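You operate a simulated robot arm through the tools that you are given. There is no shell and no other tool.

Carry out the task below with a simulated robot arm. There is one attempt and no reset: what you move stays moved.

## Task
Finish the sill bead, tool it and prove it dry with the test key.
Fine: pen and block go back first. A coat counts when it lies all over at full strength: go over it till it gets no stronger. What is to be rubbed or washed off counts as gone when no trace of it is left.

The check looks at the end state, three seconds after you hand in, the way a careful person would. Anything else that was tipped, shoved, dropped, spilled or broken makes it a failure.

## Robot
A 7-joint arm with a two-finger parallel gripper, fixed in place. Base frame: the origin is on the floor under the middle of its stand, x ahead of it, y to its left, z up; the work surface is at about z = 880. Lengths are in mm, angles in degrees, forces in N, time in s.
With the tool pointing down near the work surface it reaches from about 280 to 720 mm from the base axis. Its first joint turns from -166.0 to 166.0 degrees. Payload 1.57 kg.
Tool frame: the origin (TCP) lies between the finger pads and is the grasp point; the fingertips stand 30 mm ahead of it; z points along the fingers, y is the line along which they close. Largest opening 80 mm; finger width 17, thickness 12; the body of the gripper, 40 by 82 mm, starts 80 mm behind the TCP.
Orientation is told as [roll, pitch, yaw] about the base's x, y, z axes, in that order, counted from this pose: with the fingers straight down and closing along the base's y, the tool's x points along the base's -x, its y along +y and its z along -z.

## Interface
- The arm moves only by the tool play_rows. Its argument "moves" is a list of rows, each a list of 3 entries, a list of its own where there are three numbers: the turn, a rotation vector about the tool's x, y, z in degrees, then the shift along the tool's x, y, z in mm, then the opening, from 0 (shut) to 1 (fully open). In form: [[[ax, ay, az], [dx, dy, dz], fingers], ...]. A call has 1 to 20 rows; each row shifts and turns the commanded pose from where the row before left it, along the tool's axes as they then stand. Rows are played at 5 a second. More than 50 mm and 8.6 degrees between two rows, or a gripper value outside its range, and nothing of the call is played. A pose out of reach is approached as far as the arm can. The call stops where the force on the tool passes 40 N (or 10 N more than at its start, if that is more) or the arm is blocked; 0.2 s more then pass. The fingers move at their own pace (about 72 mm/s each) and stop on an object; they squeeze with about 28 N. The grip force told is the motor's: it shows also when the fingers shut on nothing. Time passes only in rows, and 0.2 s behind the last, so rows that do not move let the fingers close. It gives the time, the measured TCP pose, the force on the tool (base axes), the opening and the grip force at its end, in the units of the frame above (readings bear some noise), with the torque about the TCP (base axes, N m) and any sound that the robot's microphone picked up, and new pictures: "pictures" is both (left out), scene, wrist or none.
- Cameras (640 x 400 px; columns grow to the right, rows downward): "scene" is fixed at [48.8, -501, 1659.5]; the picture's right is [0.92, -0.40, 0.00], its down [-0.21, -0.48, -0.85] and it looks along [0.34, 0.78, -0.52] (base axes); focal length 362 px, centre (320, 200). "wrist" rides on the gripper at [72, -7, -122] in the tool frame; the picture's right is [0.09, 1.00, 0.00], its down [-0.84, 0.08, -0.54] and it looks along [-0.54, 0.05, 0.84] (tool axes); focal length 238 px, centre (320, 200). There is no depth. A picture from a camera that has moved, and an enlarged one, comes with that camera's place and axes in the base frame and with its lens.
- raise_lower(by): slides the trunk up (or, below 0, down) by that many mm; the arm rides with it, the base frame stays. It gives what a move gives, with no picture.
- close_up(camera, box): a new picture of the part [left, top, right, bottom] of that camera's present view, enlarged. It takes no simulated time.
- sign_off(): hands the job in; it is judged then, once.

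Nothing tells you positions but the pictures and the camera data. Unless the task says otherwise, let go and move clear before handing in.

The tools are called as a command line: name --argument value ..., lists and objects as JSON in quotes. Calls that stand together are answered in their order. play_rows: Moves the arm, as the interface text tells. Its arguments: {"type":"object","properties":{"moves":{"type":"array"},"pictures":{"type":"string","enum":["both","scene","wrist","none"]}},"required":["moves"]} The other tools are called the same way: raise_lower (by) moves the trunk up or down; close_up (camera, box) takes an enlarged picture of a part of a camera's view; sign_off () hands the job in.

At the start:

```text
t: 0.0
tool_pos: [340.1, 296.7, 1272.7]
orientation: [0.1, 0.0, 0.0]
force: [-0.4, 0.3, 0.0]
torque: [0.02, 0.01, -0.03]
finger_gap: 80.2
grip_force: 0.0
trunk travel left (down, up): [-425.0, 55.0]
```

scene: 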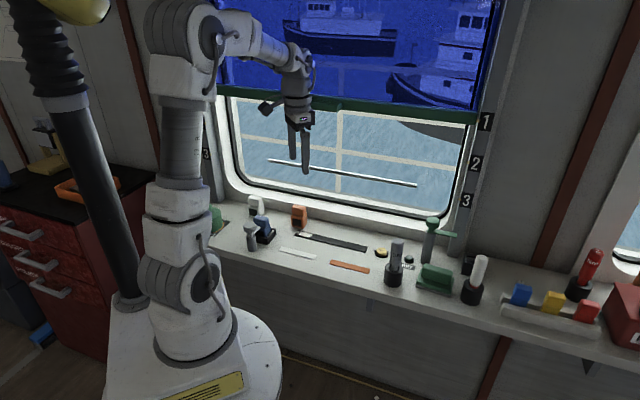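
wrist: 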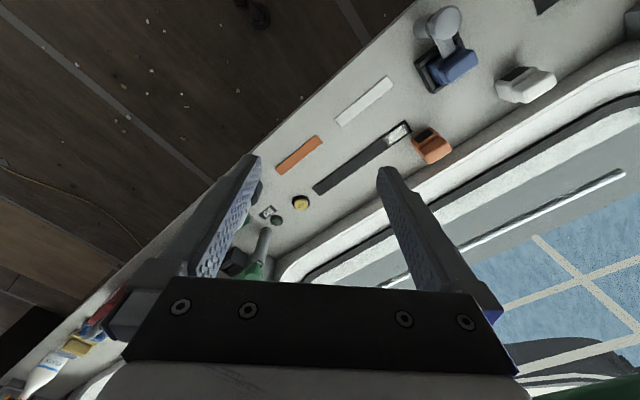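

I see a window sill with many tools on it, a window with a blind and a bench beside the arm. I'll look closer before moving anything.

close_up --camera "scene" --box '[200, 180, 360, 280]'

close_up --camera "scene" --box '[340, 200, 500, 300]'

close_up --camera "scene" --box '[480, 230, 640, 360]'

close_up --camera "scene" --box '[200, 60, 520, 240]'

close_up --camera "wrist" --box '[240, 60, 440, 200]'

close_up --camera "scene" --box '[0, 100, 160, 300]'

```text
4.00 times, centred on (280, 230) of scene
camera zoom: at [48.8, -501.0, 1659.5], right [0.92, -0.4, 0.0], down [-0.21, -0.48, -0.85], along [0.34, 0.78, -0.52], focal length 1449 px, centre (480, 80)
```

zoom: 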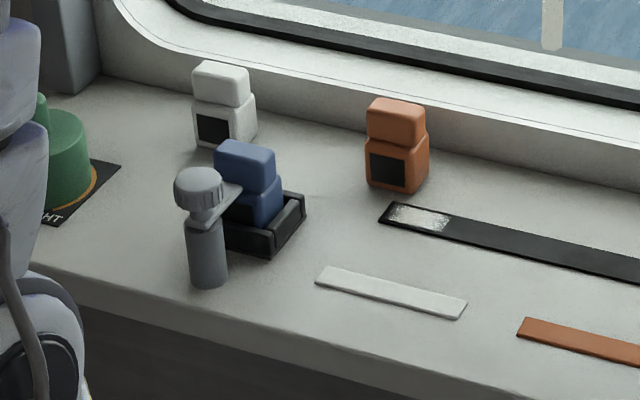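

```text
4.00 times, centred on (420, 250) of scene
camera zoom: at [48.8, -501.0, 1659.5], right [0.92, -0.4, 0.0], down [-0.21, -0.48, -0.85], along [0.34, 0.78, -0.52], focal length 1449 px, centre (-80, 0)
```

zoom: 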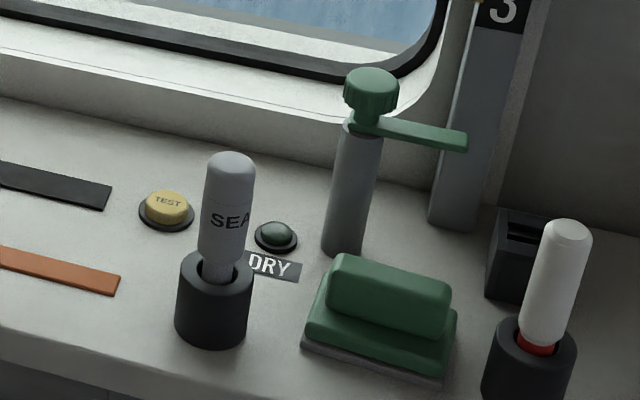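

```text
3.08 times, centred on (560, 295) of scene
camera zoom: at [48.8, -501.0, 1659.5], right [0.92, -0.4, 0.0], down [-0.21, -0.48, -0.85], along [0.34, 0.78, -0.52], focal length 1115 px, centre (-418, -92)
```

zoom: 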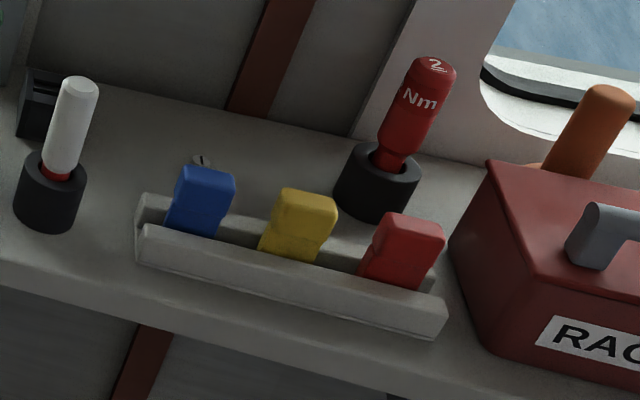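

```text
2.00 times, centred on (360, 150) of scene
camera zoom: at [48.8, -501.0, 1659.5], right [0.92, -0.4, 0.0], down [-0.21, -0.48, -0.85], along [0.34, 0.78, -0.52], focal length 725 px, centre (240, 300)
```

zoom: 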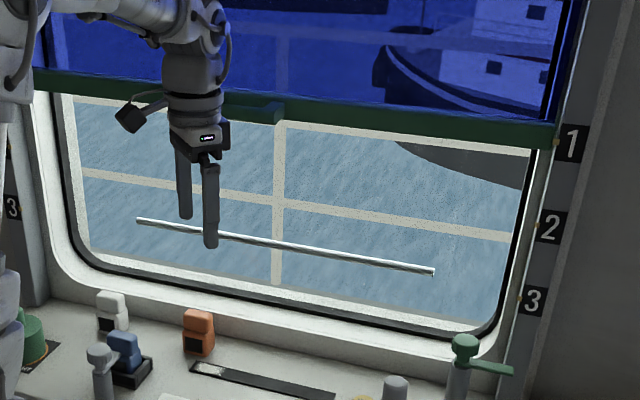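

```text
2.86 times, centred on (340, 130) of wrist
camera zoom: at [269.2, 289.0, 1396.4], right [-0.09, 1.0, 0.0], down [0.84, 0.08, 0.54], along [0.54, 0.05, -0.84], focal length 681 px, centre (263, 400)
```

zoom: 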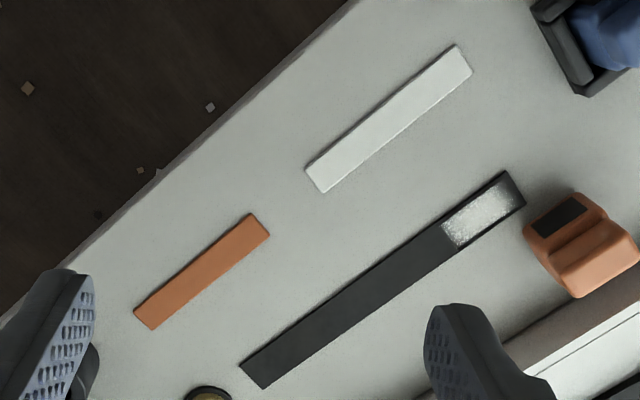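

```text
2.00 times, centred on (80, 200) of scene
camera zoom: at [48.8, -501.0, 1659.5], right [0.92, -0.4, 0.0], down [-0.21, -0.48, -0.85], along [0.34, 0.78, -0.52], focal length 725 px, centre (800, 200)
```

zoom: 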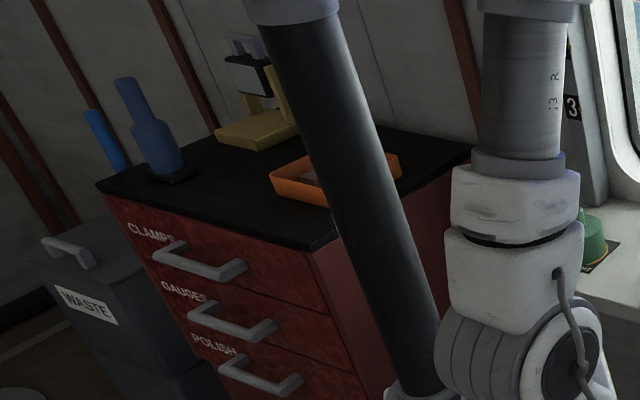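

The dark strip near the window carries a short white run of sealant at its left end. The SEAL pen stands in a holder, with a TEST key and a DRY lamp beside it. I'll turn the wrist to line up with the sill and look from above to read the labels.

play_rows --moves '[[[0, 0, -8], [0, 0, 0], 1], [[0, 0, -8], [0, 0, 0], 1], [[0, 0, -8], [0, 0, 0], 1], [[0, 0, -8], [0, 0, 0], 1], [[0, 0, -8], [0, 0, 0], 1], [[0, 0, -8], [0, 0, 0], 1], [[0, 0, 0], [40, 0, 0], 1], [[0, 0, 0], [40, 0, 0], 1], [[0, 0, 0], [0, 0, 0], 1]]'

```text
t: 2.0
tool_pos: [286.1, 237.2, 1270.3]
orientation: [0.0, 0.1, 48.0]
force: [0.7, 0.2, -0.4]
torque: [-0.02, -0.03, 0.0]
finger_gap: 80.1
grip_force: 0.0
trunk travel left (down, up): [-425.0, 55.0]
camera wrist: at [243.9, 178.6, 1394.1], right [-0.8, 0.6, 0.0], down [0.5, 0.67, 0.54], along [0.32, 0.43, -0.84], focal length 238 px, centre (320, 200)
```

scene: 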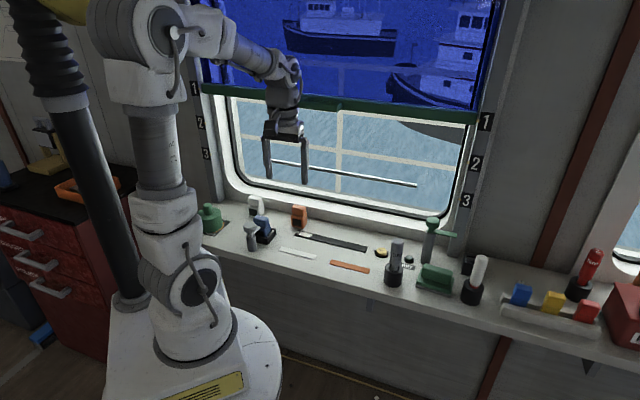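
wrist: 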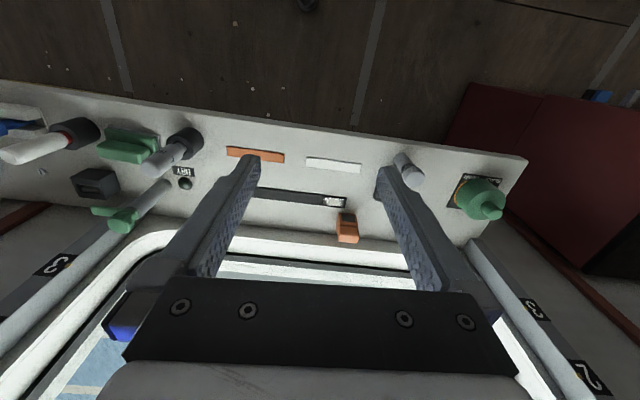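

The wrist view shows the sill upside down, with the green cap on a mat at the far right. I'll zoom in on this view to read the labels.

close_up --camera "wrist" --box '[60, 90, 220, 230]'

close_up --camera "wrist" --box '[380, 130, 540, 250]'

close_up --camera "wrist" --box '[210, 130, 380, 260]'

close_up --camera "scene" --box '[190, 180, 310, 260]'

close_up --camera "scene" --box '[360, 220, 500, 310]'

```text
2.86 times, centred on (140, 160) of wrist
camera zoom: at [243.9, 178.6, 1394.1], right [-0.8, 0.6, 0.0], down [0.5, 0.67, 0.54], along [0.32, 0.43, -0.84], focal length 681 px, centre (834, 314)
```

zoom: 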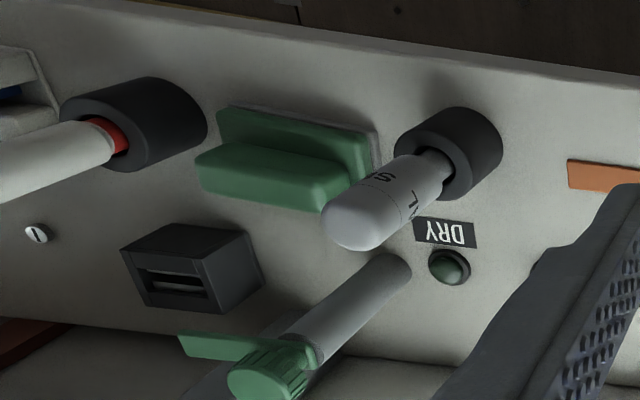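

```text
3.33 times, centred on (460, 190) of wrist
camera zoom: at [243.9, 178.6, 1394.1], right [-0.8, 0.6, 0.0], down [0.5, 0.67, 0.54], along [0.32, 0.43, -0.84], focal length 794 px, centre (-147, 233)
```

zoom: 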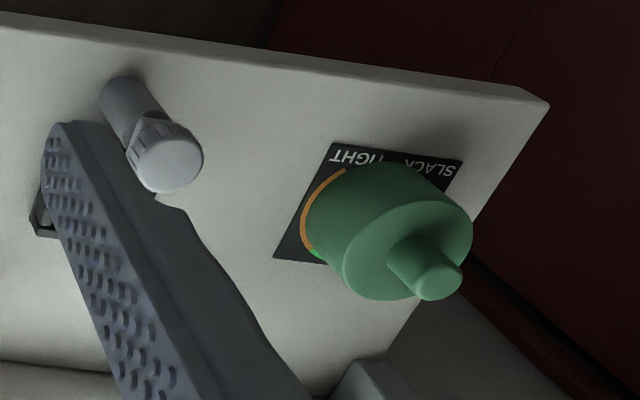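

```text
3.08 times, centred on (295, 195) of wrist
camera zoom: at [243.9, 178.6, 1394.1], right [-0.8, 0.6, 0.0], down [0.5, 0.67, 0.54], along [0.32, 0.43, -0.84], focal length 733 px, centre (397, 215)
```

zoom: 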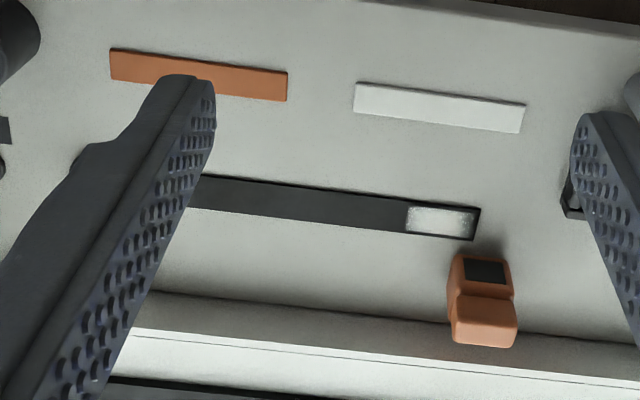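

```text
5.00 times, centred on (250, 220) of scene
camera zoom: at [48.8, -501.0, 1659.5], right [0.92, -0.4, 0.0], down [-0.21, -0.48, -0.85], along [0.34, 0.78, -0.52], focal length 1812 px, centre (670, 100)
```

zoom: 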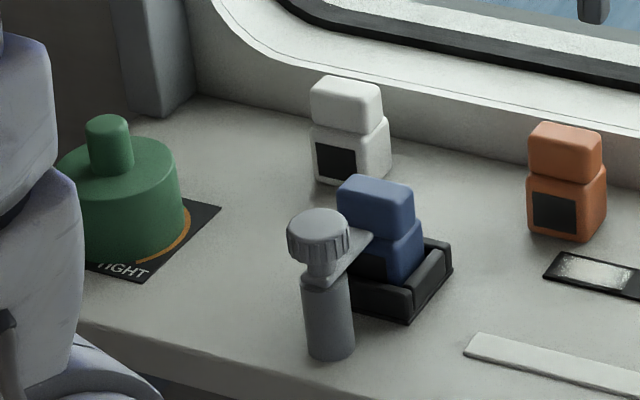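

```text
4.44 times, centred on (430, 265) of scene
camera zoom: at [48.8, -501.0, 1659.5], right [0.92, -0.4, 0.0], down [-0.21, -0.48, -0.85], along [0.34, 0.78, -0.52], focal length 1610 px, centre (-169, -89)
```

zoom: 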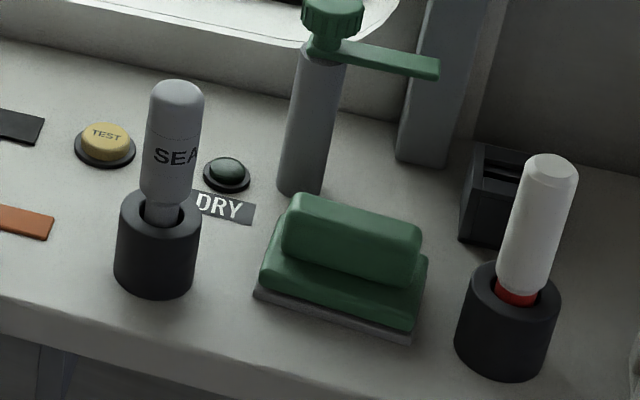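

Several blocks carry dark labels, and the blue one sits in a tray. I'll zoom tightly on each candidate to tell which one is the tooling block.

close_up --camera "scene" --box '[244, 190, 284, 250]'

close_up --camera "scene" --box '[286, 200, 316, 235]'

close_up --camera "scene" --box '[410, 255, 465, 300]'

close_up --camera "scene" --box '[290, 225, 420, 280]'

close_up --camera "scene" --box '[455, 245, 495, 310]'

```text
6.67 times, centred on (264, 220) of scene
camera zoom: at [48.8, -501.0, 1659.5], right [0.92, -0.4, 0.0], down [-0.21, -0.48, -0.85], along [0.34, 0.78, -0.52], focal length 2416 px, centre (693, 67)
```

zoom: 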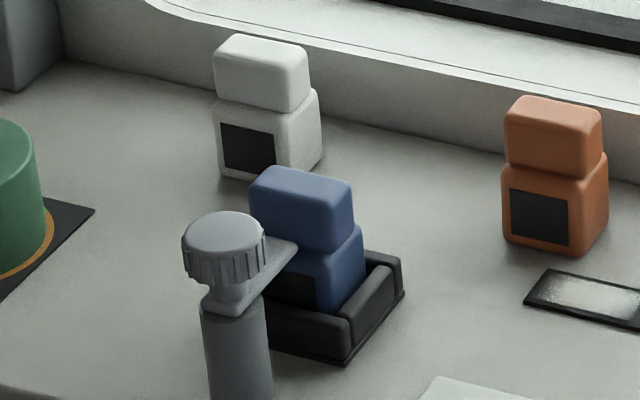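

```text
11.43 times, centred on (301, 218) of scene
camera zoom: at [48.8, -501.0, 1659.5], right [0.92, -0.4, 0.0], down [-0.21, -0.48, -0.85], along [0.34, 0.78, -0.52], focal length 4141 px, centre (537, 0)
```

zoom: 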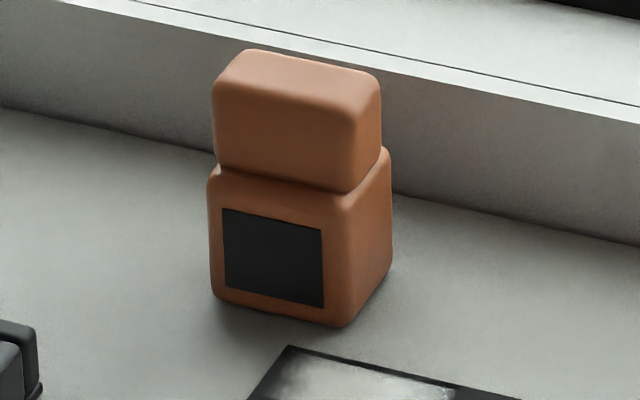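

```text
8.89 times, centred on (438, 278) of scene
camera zoom: at [48.8, -501.0, 1659.5], right [0.92, -0.4, 0.0], down [-0.21, -0.48, -0.85], along [0.34, 0.78, -0.52], focal length 3221 px, centre (-724, -489)
```

zoom: 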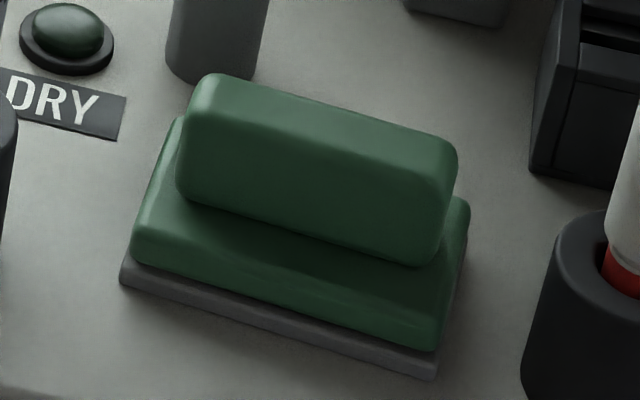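

```text
4.92 times, centred on (355, 252) of scene
camera zoom: at [48.8, -501.0, 1659.5], right [0.92, -0.4, 0.0], down [-0.21, -0.48, -0.85], along [0.34, 0.78, -0.52], focal length 1784 px, centre (148, -58)
```

zoom: 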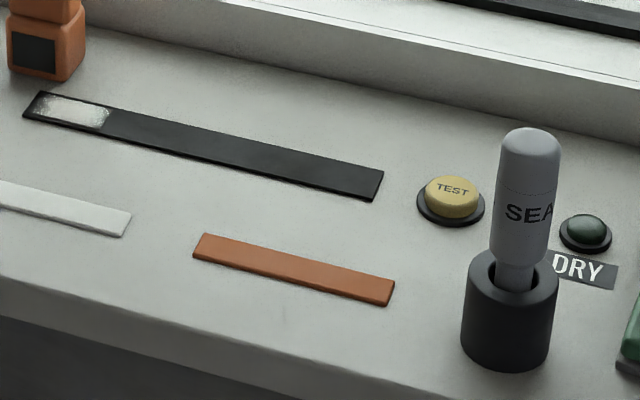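

```text
6.15 times, centred on (475, 278) of scene
camera zoom: at [48.8, -501.0, 1659.5], right [0.92, -0.4, 0.0], down [-0.21, -0.48, -0.85], along [0.34, 0.78, -0.52], focal length 2230 px, centre (-634, -277)
```

zoom: 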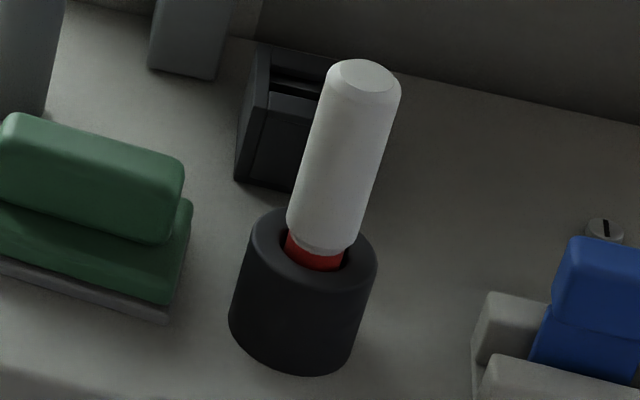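

The green block has a grey pad underneath, so it looks like the hand tooling block. The blue, white and orange pieces look like battery packs, with the blue one in its dock. I'll move above the strip for a closer wrist view.

play_rows --moves '[[[0, 0, 0], [-41, -8, 24], 1], [[0, 0, 0], [-41, -8, 24], 1], [[0, 0, 0], [-41, -8, 24], 1], [[0, 0, 0], [-41, -8, 24], 1], [[0, 0, 0], [-41, -8, 24], 1], [[0, 0, 0], [-41, -8, 24], 1], [[0, 0, 0], [0, 0, 0], 1]]'

```text
t: 3.6
tool_pos: [480.1, 380.8, 1133.2]
orientation: [-0.1, -0.3, 48.1]
force: [-0.2, -0.1, 0.0]
torque: [0.01, 0.03, 0.01]
finger_gap: 80.1
grip_force: 0.0
trunk travel left (down, up): [-425.0, 55.0]
camera wrist: at [435.9, 321.5, 1257.0], right [-0.8, 0.6, 0.0], down [0.5, 0.67, 0.55], along [0.33, 0.44, -0.84], focal length 238 px, centre (320, 200)
```

scene: 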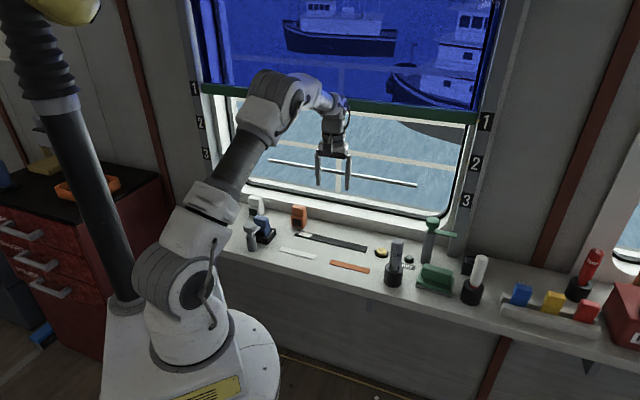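
wrist: 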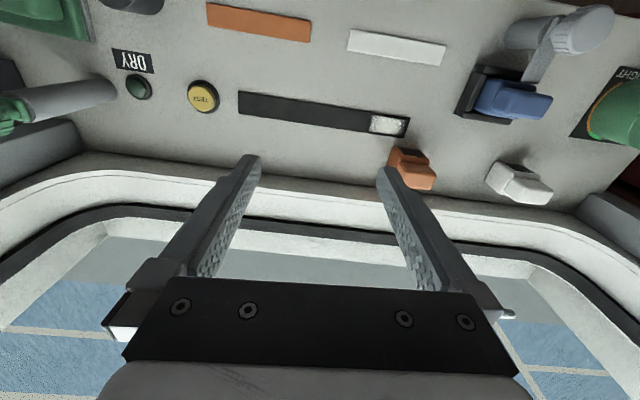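

From above, the strip, key, lamp and block are all clear. I'll zoom in for exact pixel positions.

close_up --camera "wrist" --box '[180, 60, 420, 210]'

close_up --camera "wrist" --box '[0, 0, 240, 150]'

close_up --camera "wrist" --box '[340, 0, 640, 220]'

```text
2.67 times, centred on (300, 135) of wrist
camera zoom: at [435.9, 321.5, 1257.0], right [-0.8, 0.6, 0.0], down [0.5, 0.67, 0.55], along [0.33, 0.44, -0.84], focal length 636 px, centre (373, 373)
```

zoom: 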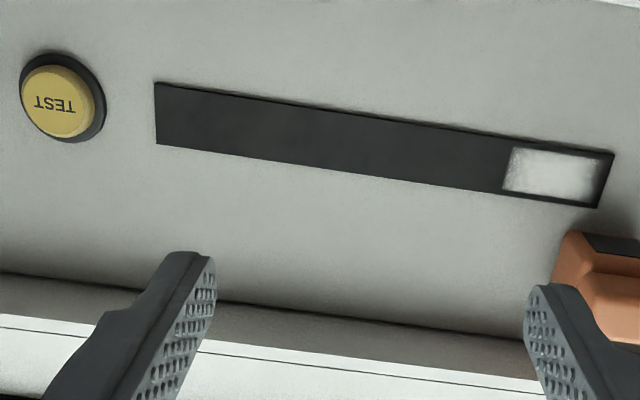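

```text
2.67 times, centred on (120, 75) of wrist
camera zoom: at [435.9, 321.5, 1257.0], right [-0.8, 0.6, 0.0], down [0.5, 0.67, 0.55], along [0.33, 0.44, -0.84], focal length 636 px, centre (853, 533)
```

zoom: 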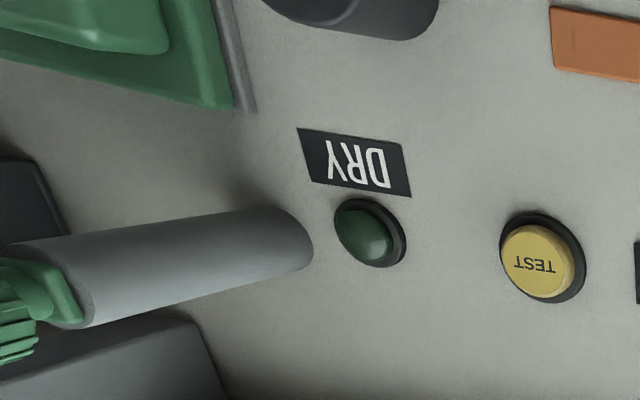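

```text
1.82 times, centred on (490, 110) of wrist
camera zoom: at [435.9, 321.5, 1257.0], right [-0.8, 0.6, 0.0], down [0.5, 0.67, 0.55], along [0.33, 0.44, -0.84], focal length 433 px, centre (11, 364)
```

zoom: 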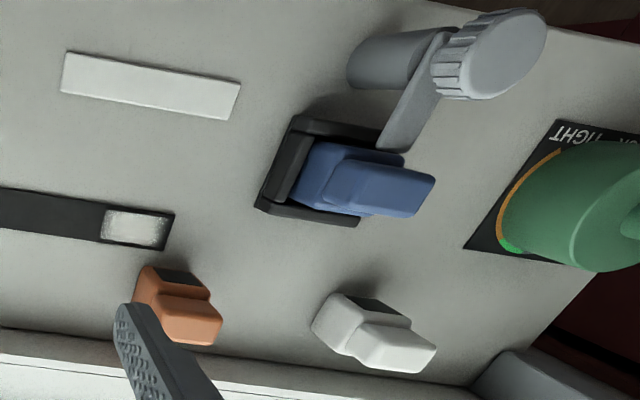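

The dark strip runs at 45° to the base axes, from about (392, 492) to (577, 307), and is about 32 mm wide. I'll square the wrist to 45° and move toward the SEAL pen to locate it.

play_rows --moves '[[[0, 0, 3.1], [0, 0, 0], 1], [[0, 0, 0], [27.7, -38.3, 0], 1], [[0, 0, 0], [27.7, -38.3, 0], 1], [[0, 0, 0], [27.7, -38.3, 0], 1], [[0, 0, 0], [27.7, -38.3, 0], 1], [[0, 0, 0], [27.7, -38.3, 0], 1], [[0, 0, 0], [27.7, -38.3, 0], 1], [[0, 0, 0], [0, 0, 0], 1]]'

```text
t: 5.4
tool_pos: [531.4, 103.9, 1128.1]
orientation: [-0.1, 0.0, 44.9]
force: [-1.2, -0.5, -0.3]
torque: [0.04, -0.01, -0.02]
finger_gap: 79.9
grip_force: 0.0
trunk travel left (down, up): [-425.0, 55.0]
camera wrist: at [486.0, 48.3, 1251.7], right [-0.77, 0.64, 0.0], down [0.54, 0.65, 0.54], along [0.35, 0.42, -0.84], focal length 238 px, centre (320, 200)
```

scene: 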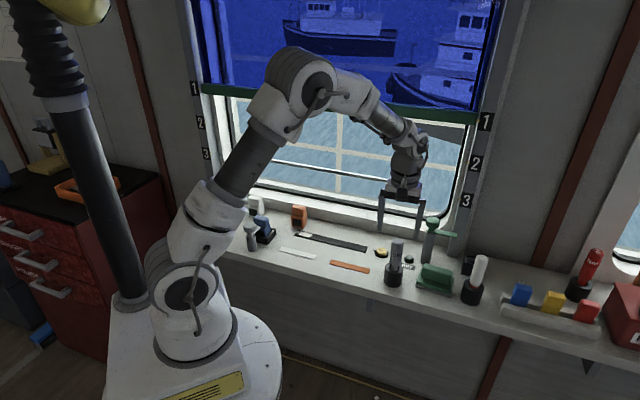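
wrist: 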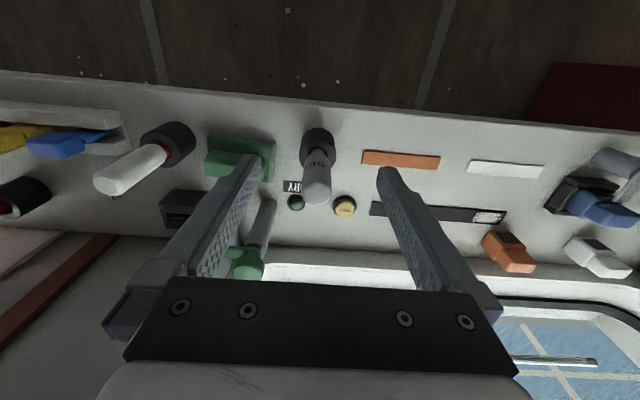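

The pen is centred between the fingers in the wrist view. I'll zoom in to measure it and the green block.

close_up --camera "wrist" --box '[280, 110, 380, 215]'

close_up --camera "wrist" --box '[180, 110, 340, 230]'

close_up --camera "scene" --box '[370, 230, 430, 295]'

```text
3.81 times, centred on (330, 162) of wrist
camera zoom: at [486.0, 48.3, 1251.7], right [-0.77, 0.64, 0.0], down [0.54, 0.65, 0.54], along [0.35, 0.42, -0.84], focal length 908 px, centre (282, 343)
```

zoom: 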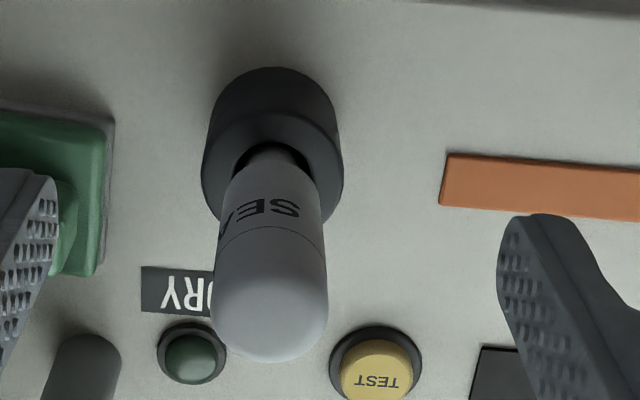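

```text
3.33 times, centred on (260, 170) of wrist
camera zoom: at [486.0, 48.3, 1251.7], right [-0.77, 0.64, 0.0], down [0.54, 0.65, 0.54], along [0.35, 0.42, -0.84], focal length 794 px, centre (520, 300)
```

zoom: 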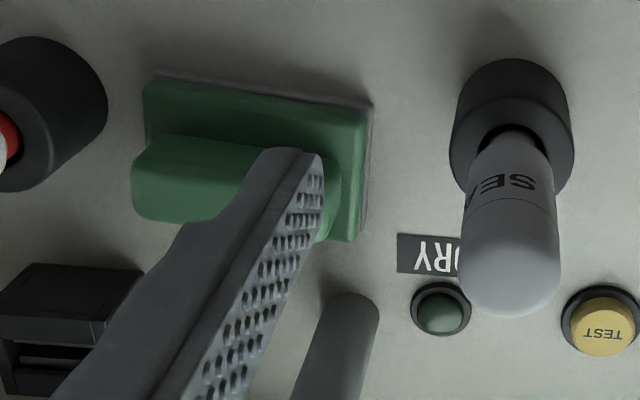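

```text
6.15 times, centred on (400, 262) of scene
camera zoom: at [48.8, -501.0, 1659.5], right [0.92, -0.4, 0.0], down [-0.21, -0.48, -0.85], along [0.34, 0.78, -0.52], focal length 2230 px, centre (-172, -185)
```

zoom: 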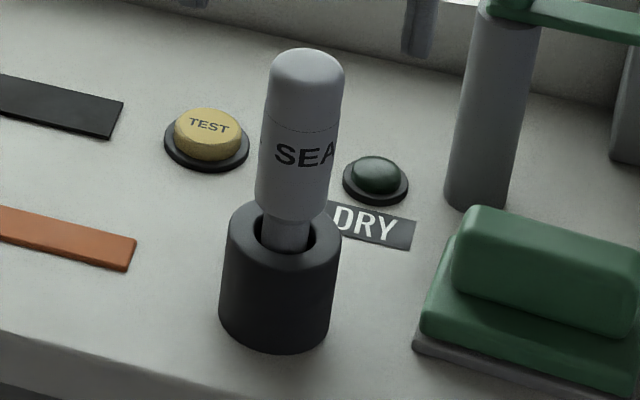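

I put the SEAL pen axis at about (579, 156), with its top near z 1032 and a barrel about 34 mm across. I'll move above it and stop with the fingertips just over the top to check alignment.

play_rows --moves '[[[0, 0, 0], [-35.2, 1.6, 0], 1], [[0, 0, 0], [-35.2, 1.6, 0], 1], [[0, 0, 0], [0, 0, 25], 1], [[0, 0, 0], [0, 0, 25], 1], [[0, 0, 0], [0, 0, 0], 1]]'

```text
t: 6.6
tool_pos: [578.9, 158.9, 1077.2]
orientation: [0.0, 0.1, 44.9]
force: [-0.9, -0.6, 0.3]
torque: [0.02, -0.02, 0.02]
finger_gap: 80.0
grip_force: 0.1
trunk travel left (down, up): [-425.0, 55.0]
camera wrist: at [534.1, 103.5, 1201.0], right [-0.77, 0.64, 0.0], down [0.54, 0.65, 0.54], along [0.35, 0.42, -0.84], focal length 238 px, centre (320, 200)
```

scene: 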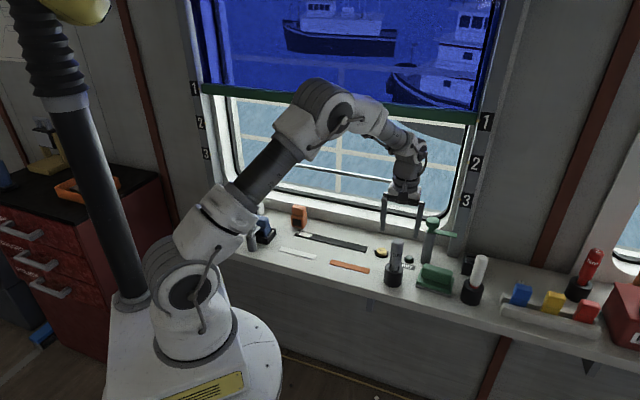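
wrist: 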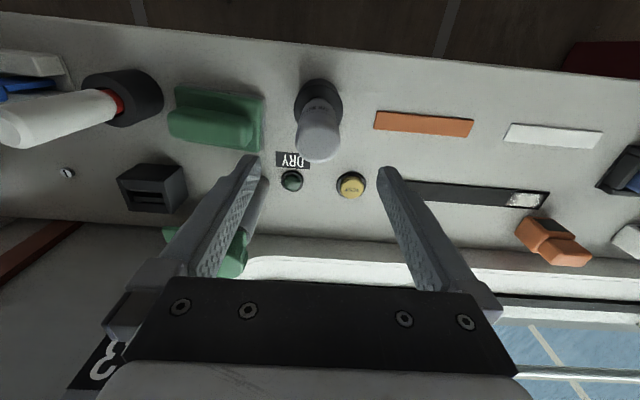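

The pen appears between the fingers but a little toward the robot. I'll zoom in and triangulate before descending.

close_up --camera "wrist" --box '[270, 60, 370, 200]'

close_up --camera "scene" --box '[360, 160, 460, 300]'

```text
2.86 times, centred on (320, 130) of wrist
camera zoom: at [534.1, 103.5, 1201.0], right [-0.77, 0.64, 0.0], down [0.54, 0.65, 0.54], along [0.35, 0.42, -0.84], focal length 681 px, centre (320, 400)
```

zoom: 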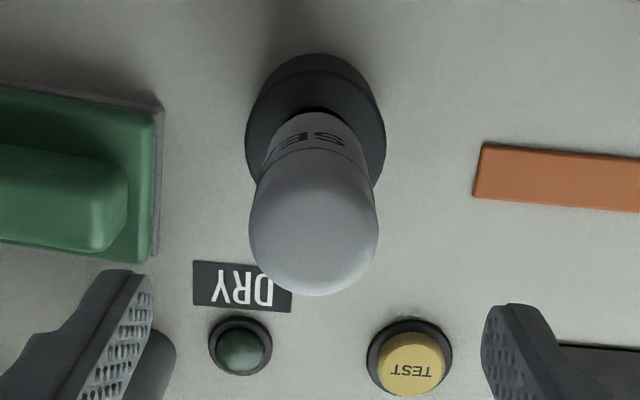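

```text
2.86 times, centred on (410, 230) of scene
camera zoom: at [48.8, -501.0, 1659.5], right [0.92, -0.4, 0.0], down [-0.21, -0.48, -0.85], along [0.34, 0.78, -0.52], focal length 1035 px, centre (63, 114)
```

zoom: 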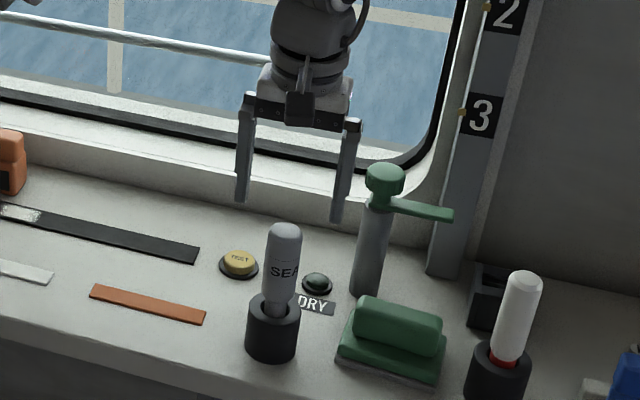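

From two wrist views the pen axis is at about (573, 148), and its top is near z 1046. I'll correct sideways and descend around the barrel.

play_rows --moves '[[[0, 0, 0], [11.9, -3.6, 0], 1], [[0, 0, 0], [0, 0, 0], 1], [[0, 0, 0], [0, 0, 15], 1], [[0, 0, 0], [0, 0, 15], 1], [[0, 0, 0], [0, 0, 15], 1], [[0, 0, 0], [0, 0, 15], 1], [[0, 0, 0], [0, 0, 15], 1], [[0, 0, 0], [0, 0, 0], 1]]'

```text
t: 8.4
tool_pos: [572.4, 149.4, 1004.5]
orientation: [0.0, 0.0, 44.9]
force: [0.4, -0.4, 0.0]
torque: [-0.01, -0.04, -0.03]
finger_gap: 80.2
grip_force: 0.1
trunk travel left (down, up): [-425.0, 55.0]
camera wrist: at [527.0, 92.9, 1127.8], right [-0.77, 0.64, 0.0], down [0.54, 0.65, 0.54], along [0.35, 0.42, -0.84], focal length 238 px, centre (320, 200)
```

scene: 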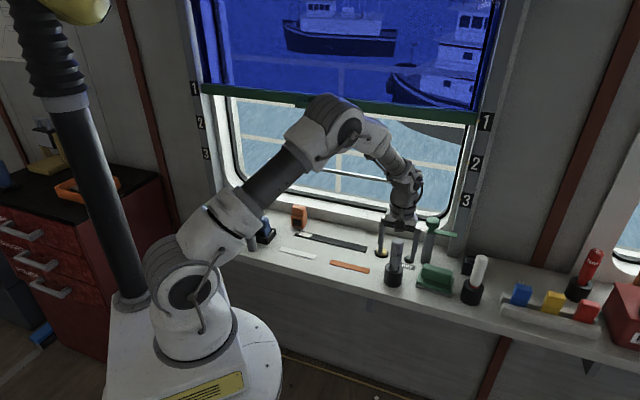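
wrist: 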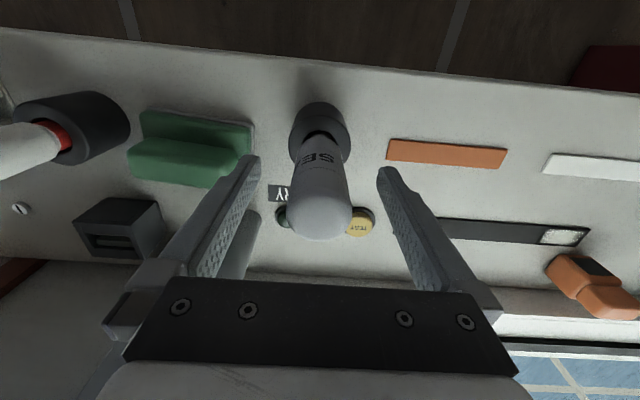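

The wrist view puts the pen right at the grasp point. I'll check it from the scene side before closing.

close_up --camera "scene" --box '[360, 190, 460, 300]'

close_up --camera "wrist" --box '[230, 90, 410, 260]'

```text
3.64 times, centred on (410, 245) of scene
camera zoom: at [48.8, -501.0, 1659.5], right [0.92, -0.4, 0.0], down [-0.21, -0.48, -0.85], along [0.34, 0.78, -0.52], focal length 1318 px, centre (-7, 36)
```

zoom: 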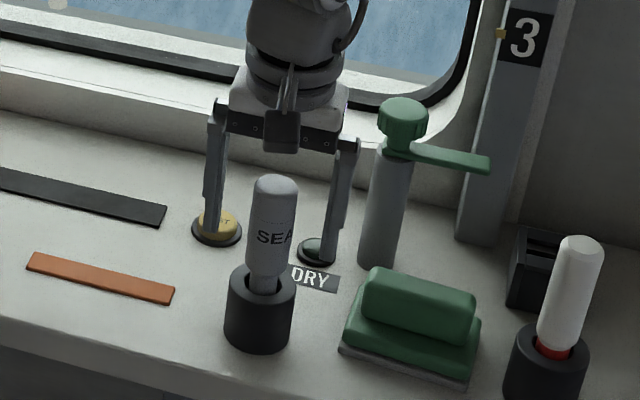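

```text
2.35 times, centred on (320, 175) of wrist
camera zoom: at [527.0, 92.9, 1127.8], right [-0.77, 0.64, 0.0], down [0.54, 0.65, 0.54], along [0.35, 0.42, -0.84], focal length 561 px, centre (320, 259)
```

zoom: 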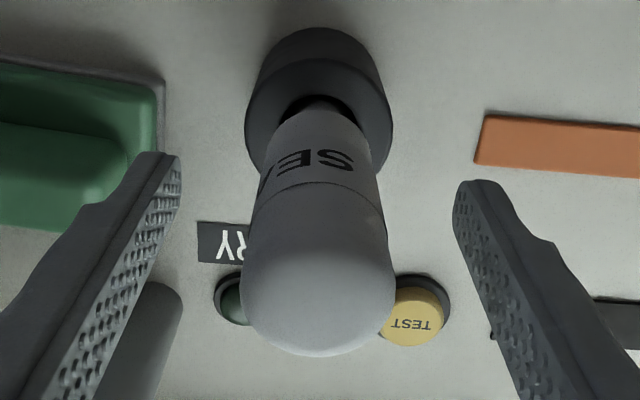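

The fingers straddle the barrel evenly. I'll close on it and then lift straight up.

play_rows --moves '[[[0, 0, 0], [0, 0, 0], 0], [[0, 0, 0], [0, 0, 0], 0], [[0, 0, 0], [0, 0, 0], 0], [[0, 0, 0], [0, 0, 0], 0], [[0, 0, 0], [0, 0, 0], 0]]'

```text
t: 9.6
tool_pos: [572.2, 148.5, 1004.2]
orientation: [0.0, 0.0, 44.9]
force: [-0.2, 0.7, -0.1]
torque: [0.01, 0.0, -0.02]
finger_gap: 32.8
grip_force: 27.9
trunk travel left (down, up): [-425.0, 55.0]
camera wrist: at [527.0, 92.9, 1128.1], right [-0.77, 0.64, 0.0], down [0.54, 0.65, 0.54], along [0.35, 0.42, -0.84], focal length 238 px, centre (320, 200)
```

scene: 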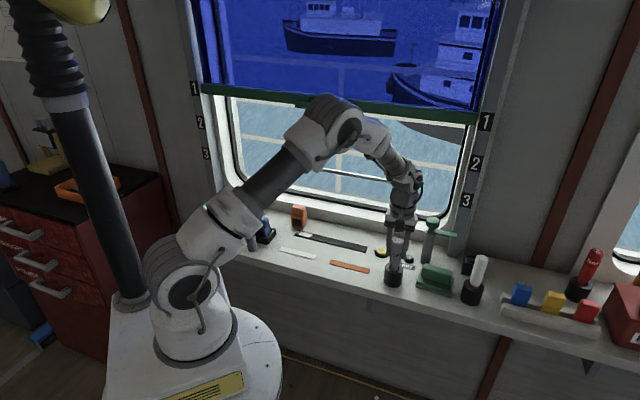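
wrist: 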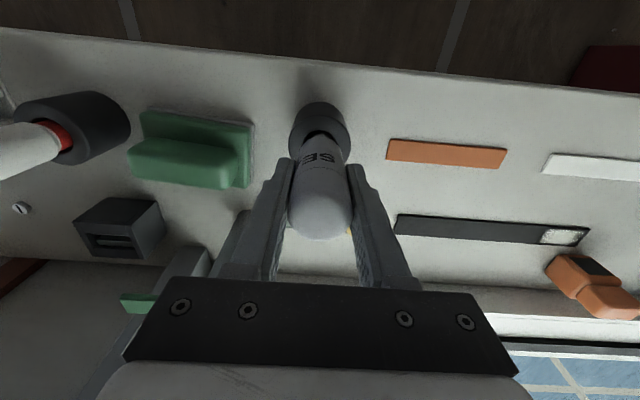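

The pen is gripped with a gap of 32.8 mm. I'll lift it clear of the holder and look at the tip.

play_rows --moves '[[[0, 0, 0], [0, 0, -20], 0], [[0, 0, 0], [0, 0, -20], 0], [[0, 0, 0], [0, 0, -20], 0], [[0, 0, 0], [0, 0, -20], 0], [[0, 0, 0], [0, 0, -20], 0], [[0, 0, 0], [0, 0, 0], 0]]'

close_up --camera "scene" --box '[360, 170, 460, 300]'

```text
t: 11.0
tool_pos: [574.6, 149.0, 1102.7]
orientation: [0.0, -0.1, 45.0]
force: [-0.1, -0.2, -1.1]
torque: [-0.02, 0.0, 0.0]
finger_gap: 32.8
grip_force: 27.7
trunk travel left (down, up): [-425.0, 55.0]
camera wrist: at [528.0, 92.7, 1226.7], right [-0.77, 0.64, 0.0], down [0.54, 0.65, 0.54], along [0.35, 0.42, -0.84], focal length 238 px, centre (320, 200)
```

scene: 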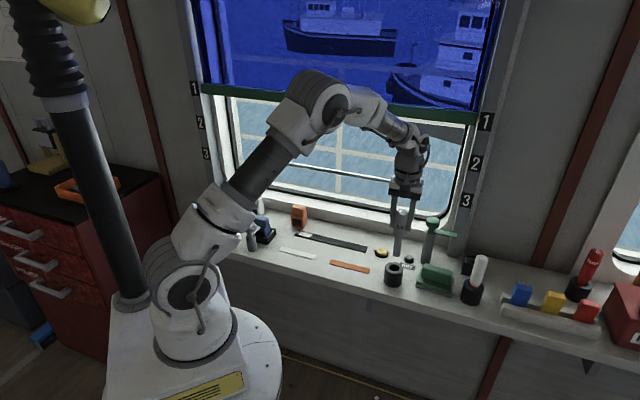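
wrist: 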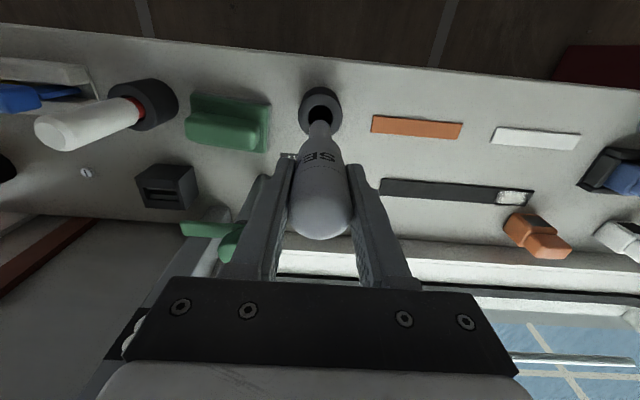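

```text
3.08 times, centred on (410, 235) of scene
camera zoom: at [48.8, -501.0, 1659.5], right [0.92, -0.4, 0.0], down [-0.21, -0.48, -0.85], along [0.34, 0.78, -0.52], focal length 1115 px, centre (43, 92)
```

zoom: 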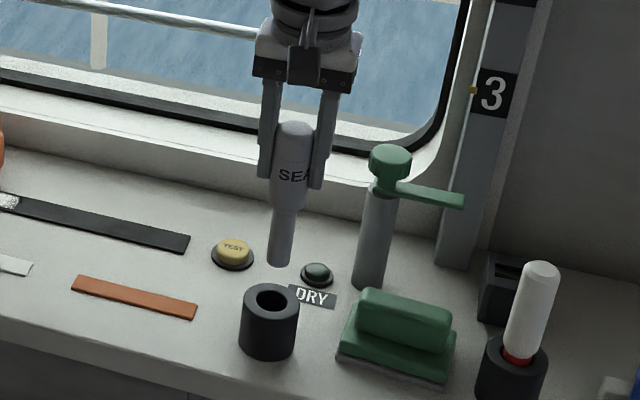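

The pen is free, and its blunt tip is about 20 mm across and roughly 115 mm below the TCP. I'll carry it above the right end of the strip and lower it to just over the surface.

play_rows --moves '[[[0, 0, 0], [-28.3, 31.3, 0], 0], [[0, 0, 0], [-28.3, 31.3, 0], 0], [[0, 0, 0], [-28.3, 31.3, 0], 0], [[0, 0, 0], [-28.3, 31.3, 0], 0], [[0, 0, 0], [0, 0, 28], 0], [[0, 0, 0], [0, 0, 28], 0], [[0, 0, 0], [0, 0, 24], 0], [[0, 0, 0], [0, 0, 0], 0]]'

close_up --camera "wrist" --box '[240, 80, 440, 220]'

close_up --camera "scene" --box '[290, 170, 420, 280]'

```text
t: 12.8
tool_pos: [565.6, 318.8, 1024.4]
orientation: [0.0, 0.0, 44.9]
force: [0.7, 0.3, -1.9]
torque: [0.01, -0.03, -0.02]
finger_gap: 33.0
grip_force: 28.1
trunk travel left (down, up): [-425.0, 55.0]
camera wrist: at [519.5, 261.6, 1147.2], right [-0.77, 0.64, 0.0], down [0.54, 0.65, 0.54], along [0.35, 0.42, -0.84], focal length 238 px, centre (320, 200)
```

scene: 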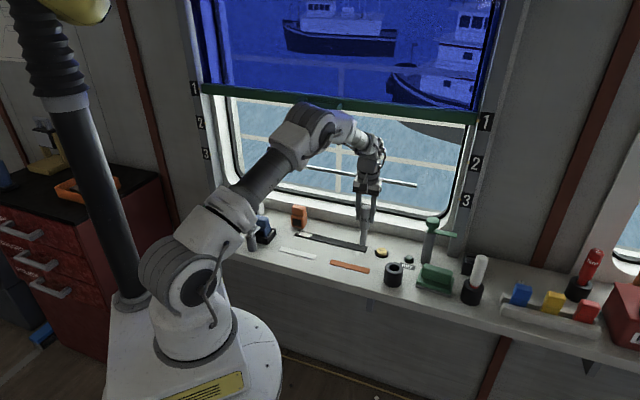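
wrist: 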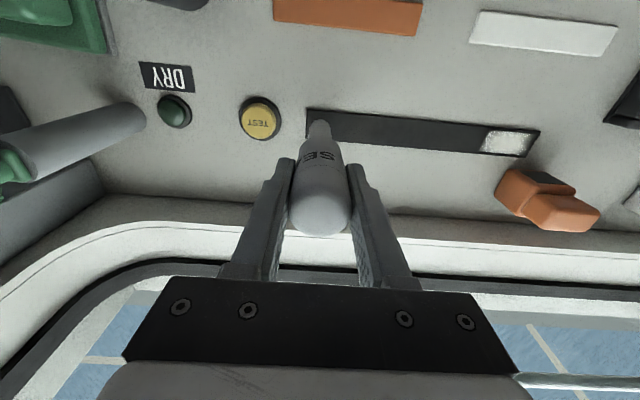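

```text
2.86 times, centred on (340, 150) of wrist
camera zoom: at [519.5, 261.6, 1147.2], right [-0.77, 0.64, 0.0], down [0.54, 0.65, 0.54], along [0.35, 0.42, -0.84], focal length 681 px, centre (263, 343)
```

zoom: 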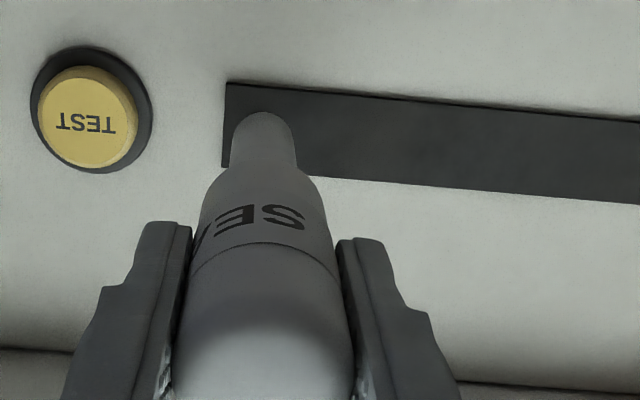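

```text
3.64 times, centred on (355, 225) of scene
camera zoom: at [48.8, -501.0, 1659.5], right [0.92, -0.4, 0.0], down [-0.21, -0.48, -0.85], along [0.34, 0.78, -0.52], focal length 1318 px, centre (193, 109)
```

zoom: 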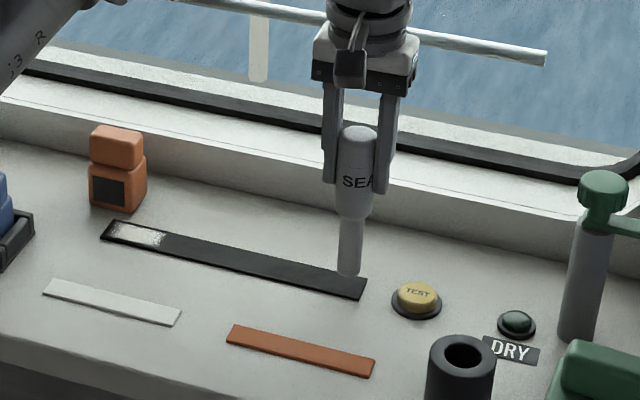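

The strip edges agree between both views (n from about 609 to 641), and the pen is centred over it near the right end. I'll lower in small steps and watch for contact force.

play_rows --moves '[[[0, 0, 0], [0, 0, 6], 0], [[0, 0, 0], [0, 0, 6], 0], [[0, 0, 0], [0, 0, 6], 0], [[0, 0, 0], [0, 0, 0], 0]]' --pictures "none"

close_up --camera "scene" --box '[340, 200, 400, 270]'

```text
t: 13.8
tool_pos: [565.1, 317.0, 1006.8]
orientation: [-0.1, -0.1, 44.9]
force: [-0.6, -0.3, 6.2]
torque: [0.04, 0.25, 0.01]
finger_gap: 33.3
grip_force: 27.9
trunk travel left (down, up): [-425.0, 55.0]
```

```text
5.71 times, centred on (370, 235) of scene
camera zoom: at [48.8, -501.0, 1659.5], right [0.92, -0.4, 0.0], down [-0.21, -0.48, -0.85], along [0.34, 0.78, -0.52], focal length 2070 px, centre (34, 0)
```

zoom: 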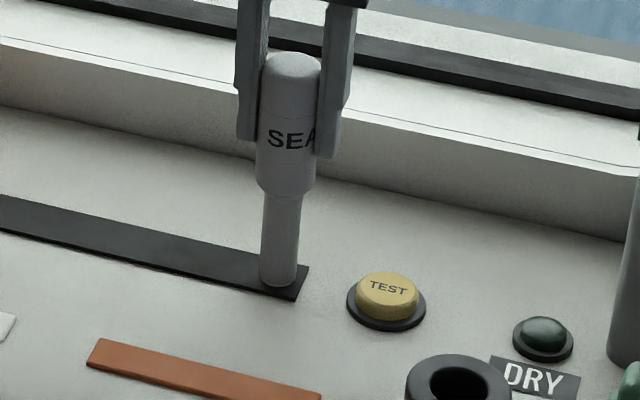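

The tip is in contact at about 6 N. I'll ease off slightly, make a short test stroke to the left and look at the mark.

play_rows --moves '[[[0, 0, 0], [0, 0, -0.5], 0], [[0, 0, 0], [0, 8, 0], 0], [[0, 0, 0], [0, 8, 0], 0], [[0, 0, 0], [0, 8, 0], 0], [[0, 0, 0], [0, 8, 0], 0], [[0, 0, 0], [0, 8, 0], 0], [[0, 0, 0], [0, 0, 0], 0]]'

close_up --camera "scene" --box '[330, 200, 390, 270]'

close_up --camera "wrist" --box '[220, 80, 420, 200]'

```text
t: 15.4
tool_pos: [536.9, 345.5, 1007.4]
orientation: [0.0, 0.0, 44.9]
force: [3.3, -4.3, 7.4]
torque: [-0.53, -0.48, 0.02]
finger_gap: 33.3
grip_force: 28.1
trunk travel left (down, up): [-425.0, 55.0]
camera wrist: at [491.6, 289.0, 1130.5], right [-0.77, 0.64, 0.0], down [0.54, 0.65, 0.54], along [0.35, 0.42, -0.84], focal length 238 px, centre (320, 200)
```

scene: 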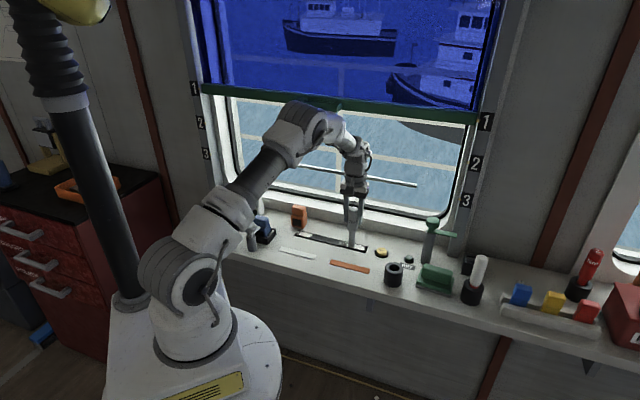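
wrist: 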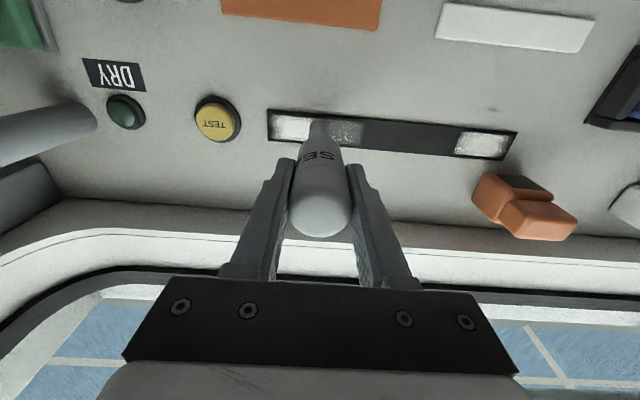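

```text
5.71 times, centred on (360, 235) of scene
camera zoom: at [48.8, -501.0, 1659.5], right [0.92, -0.4, 0.0], down [-0.21, -0.48, -0.85], along [0.34, 0.78, -0.52], focal length 2070 px, centre (91, 0)
```

zoom: 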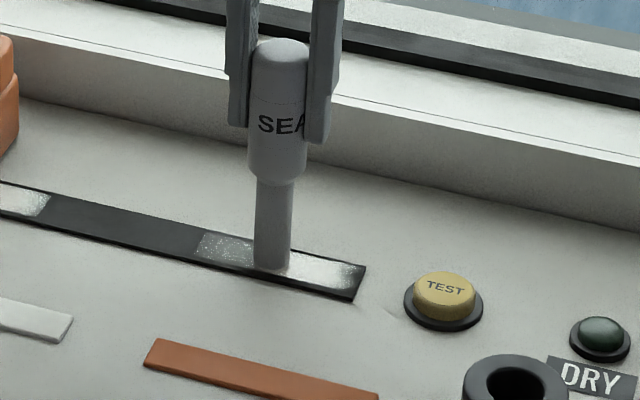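

```text
3.20 times, centred on (320, 140) of wrist
camera zoom: at [491.6, 289.0, 1130.5], right [-0.77, 0.64, 0.0], down [0.54, 0.65, 0.54], along [0.35, 0.42, -0.84], focal length 763 px, centre (320, 392)
```

zoom: 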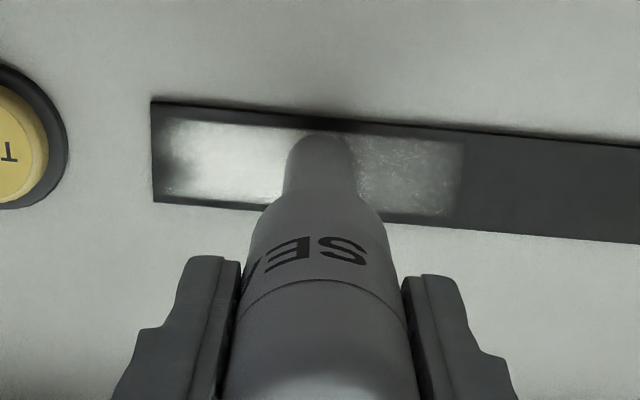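

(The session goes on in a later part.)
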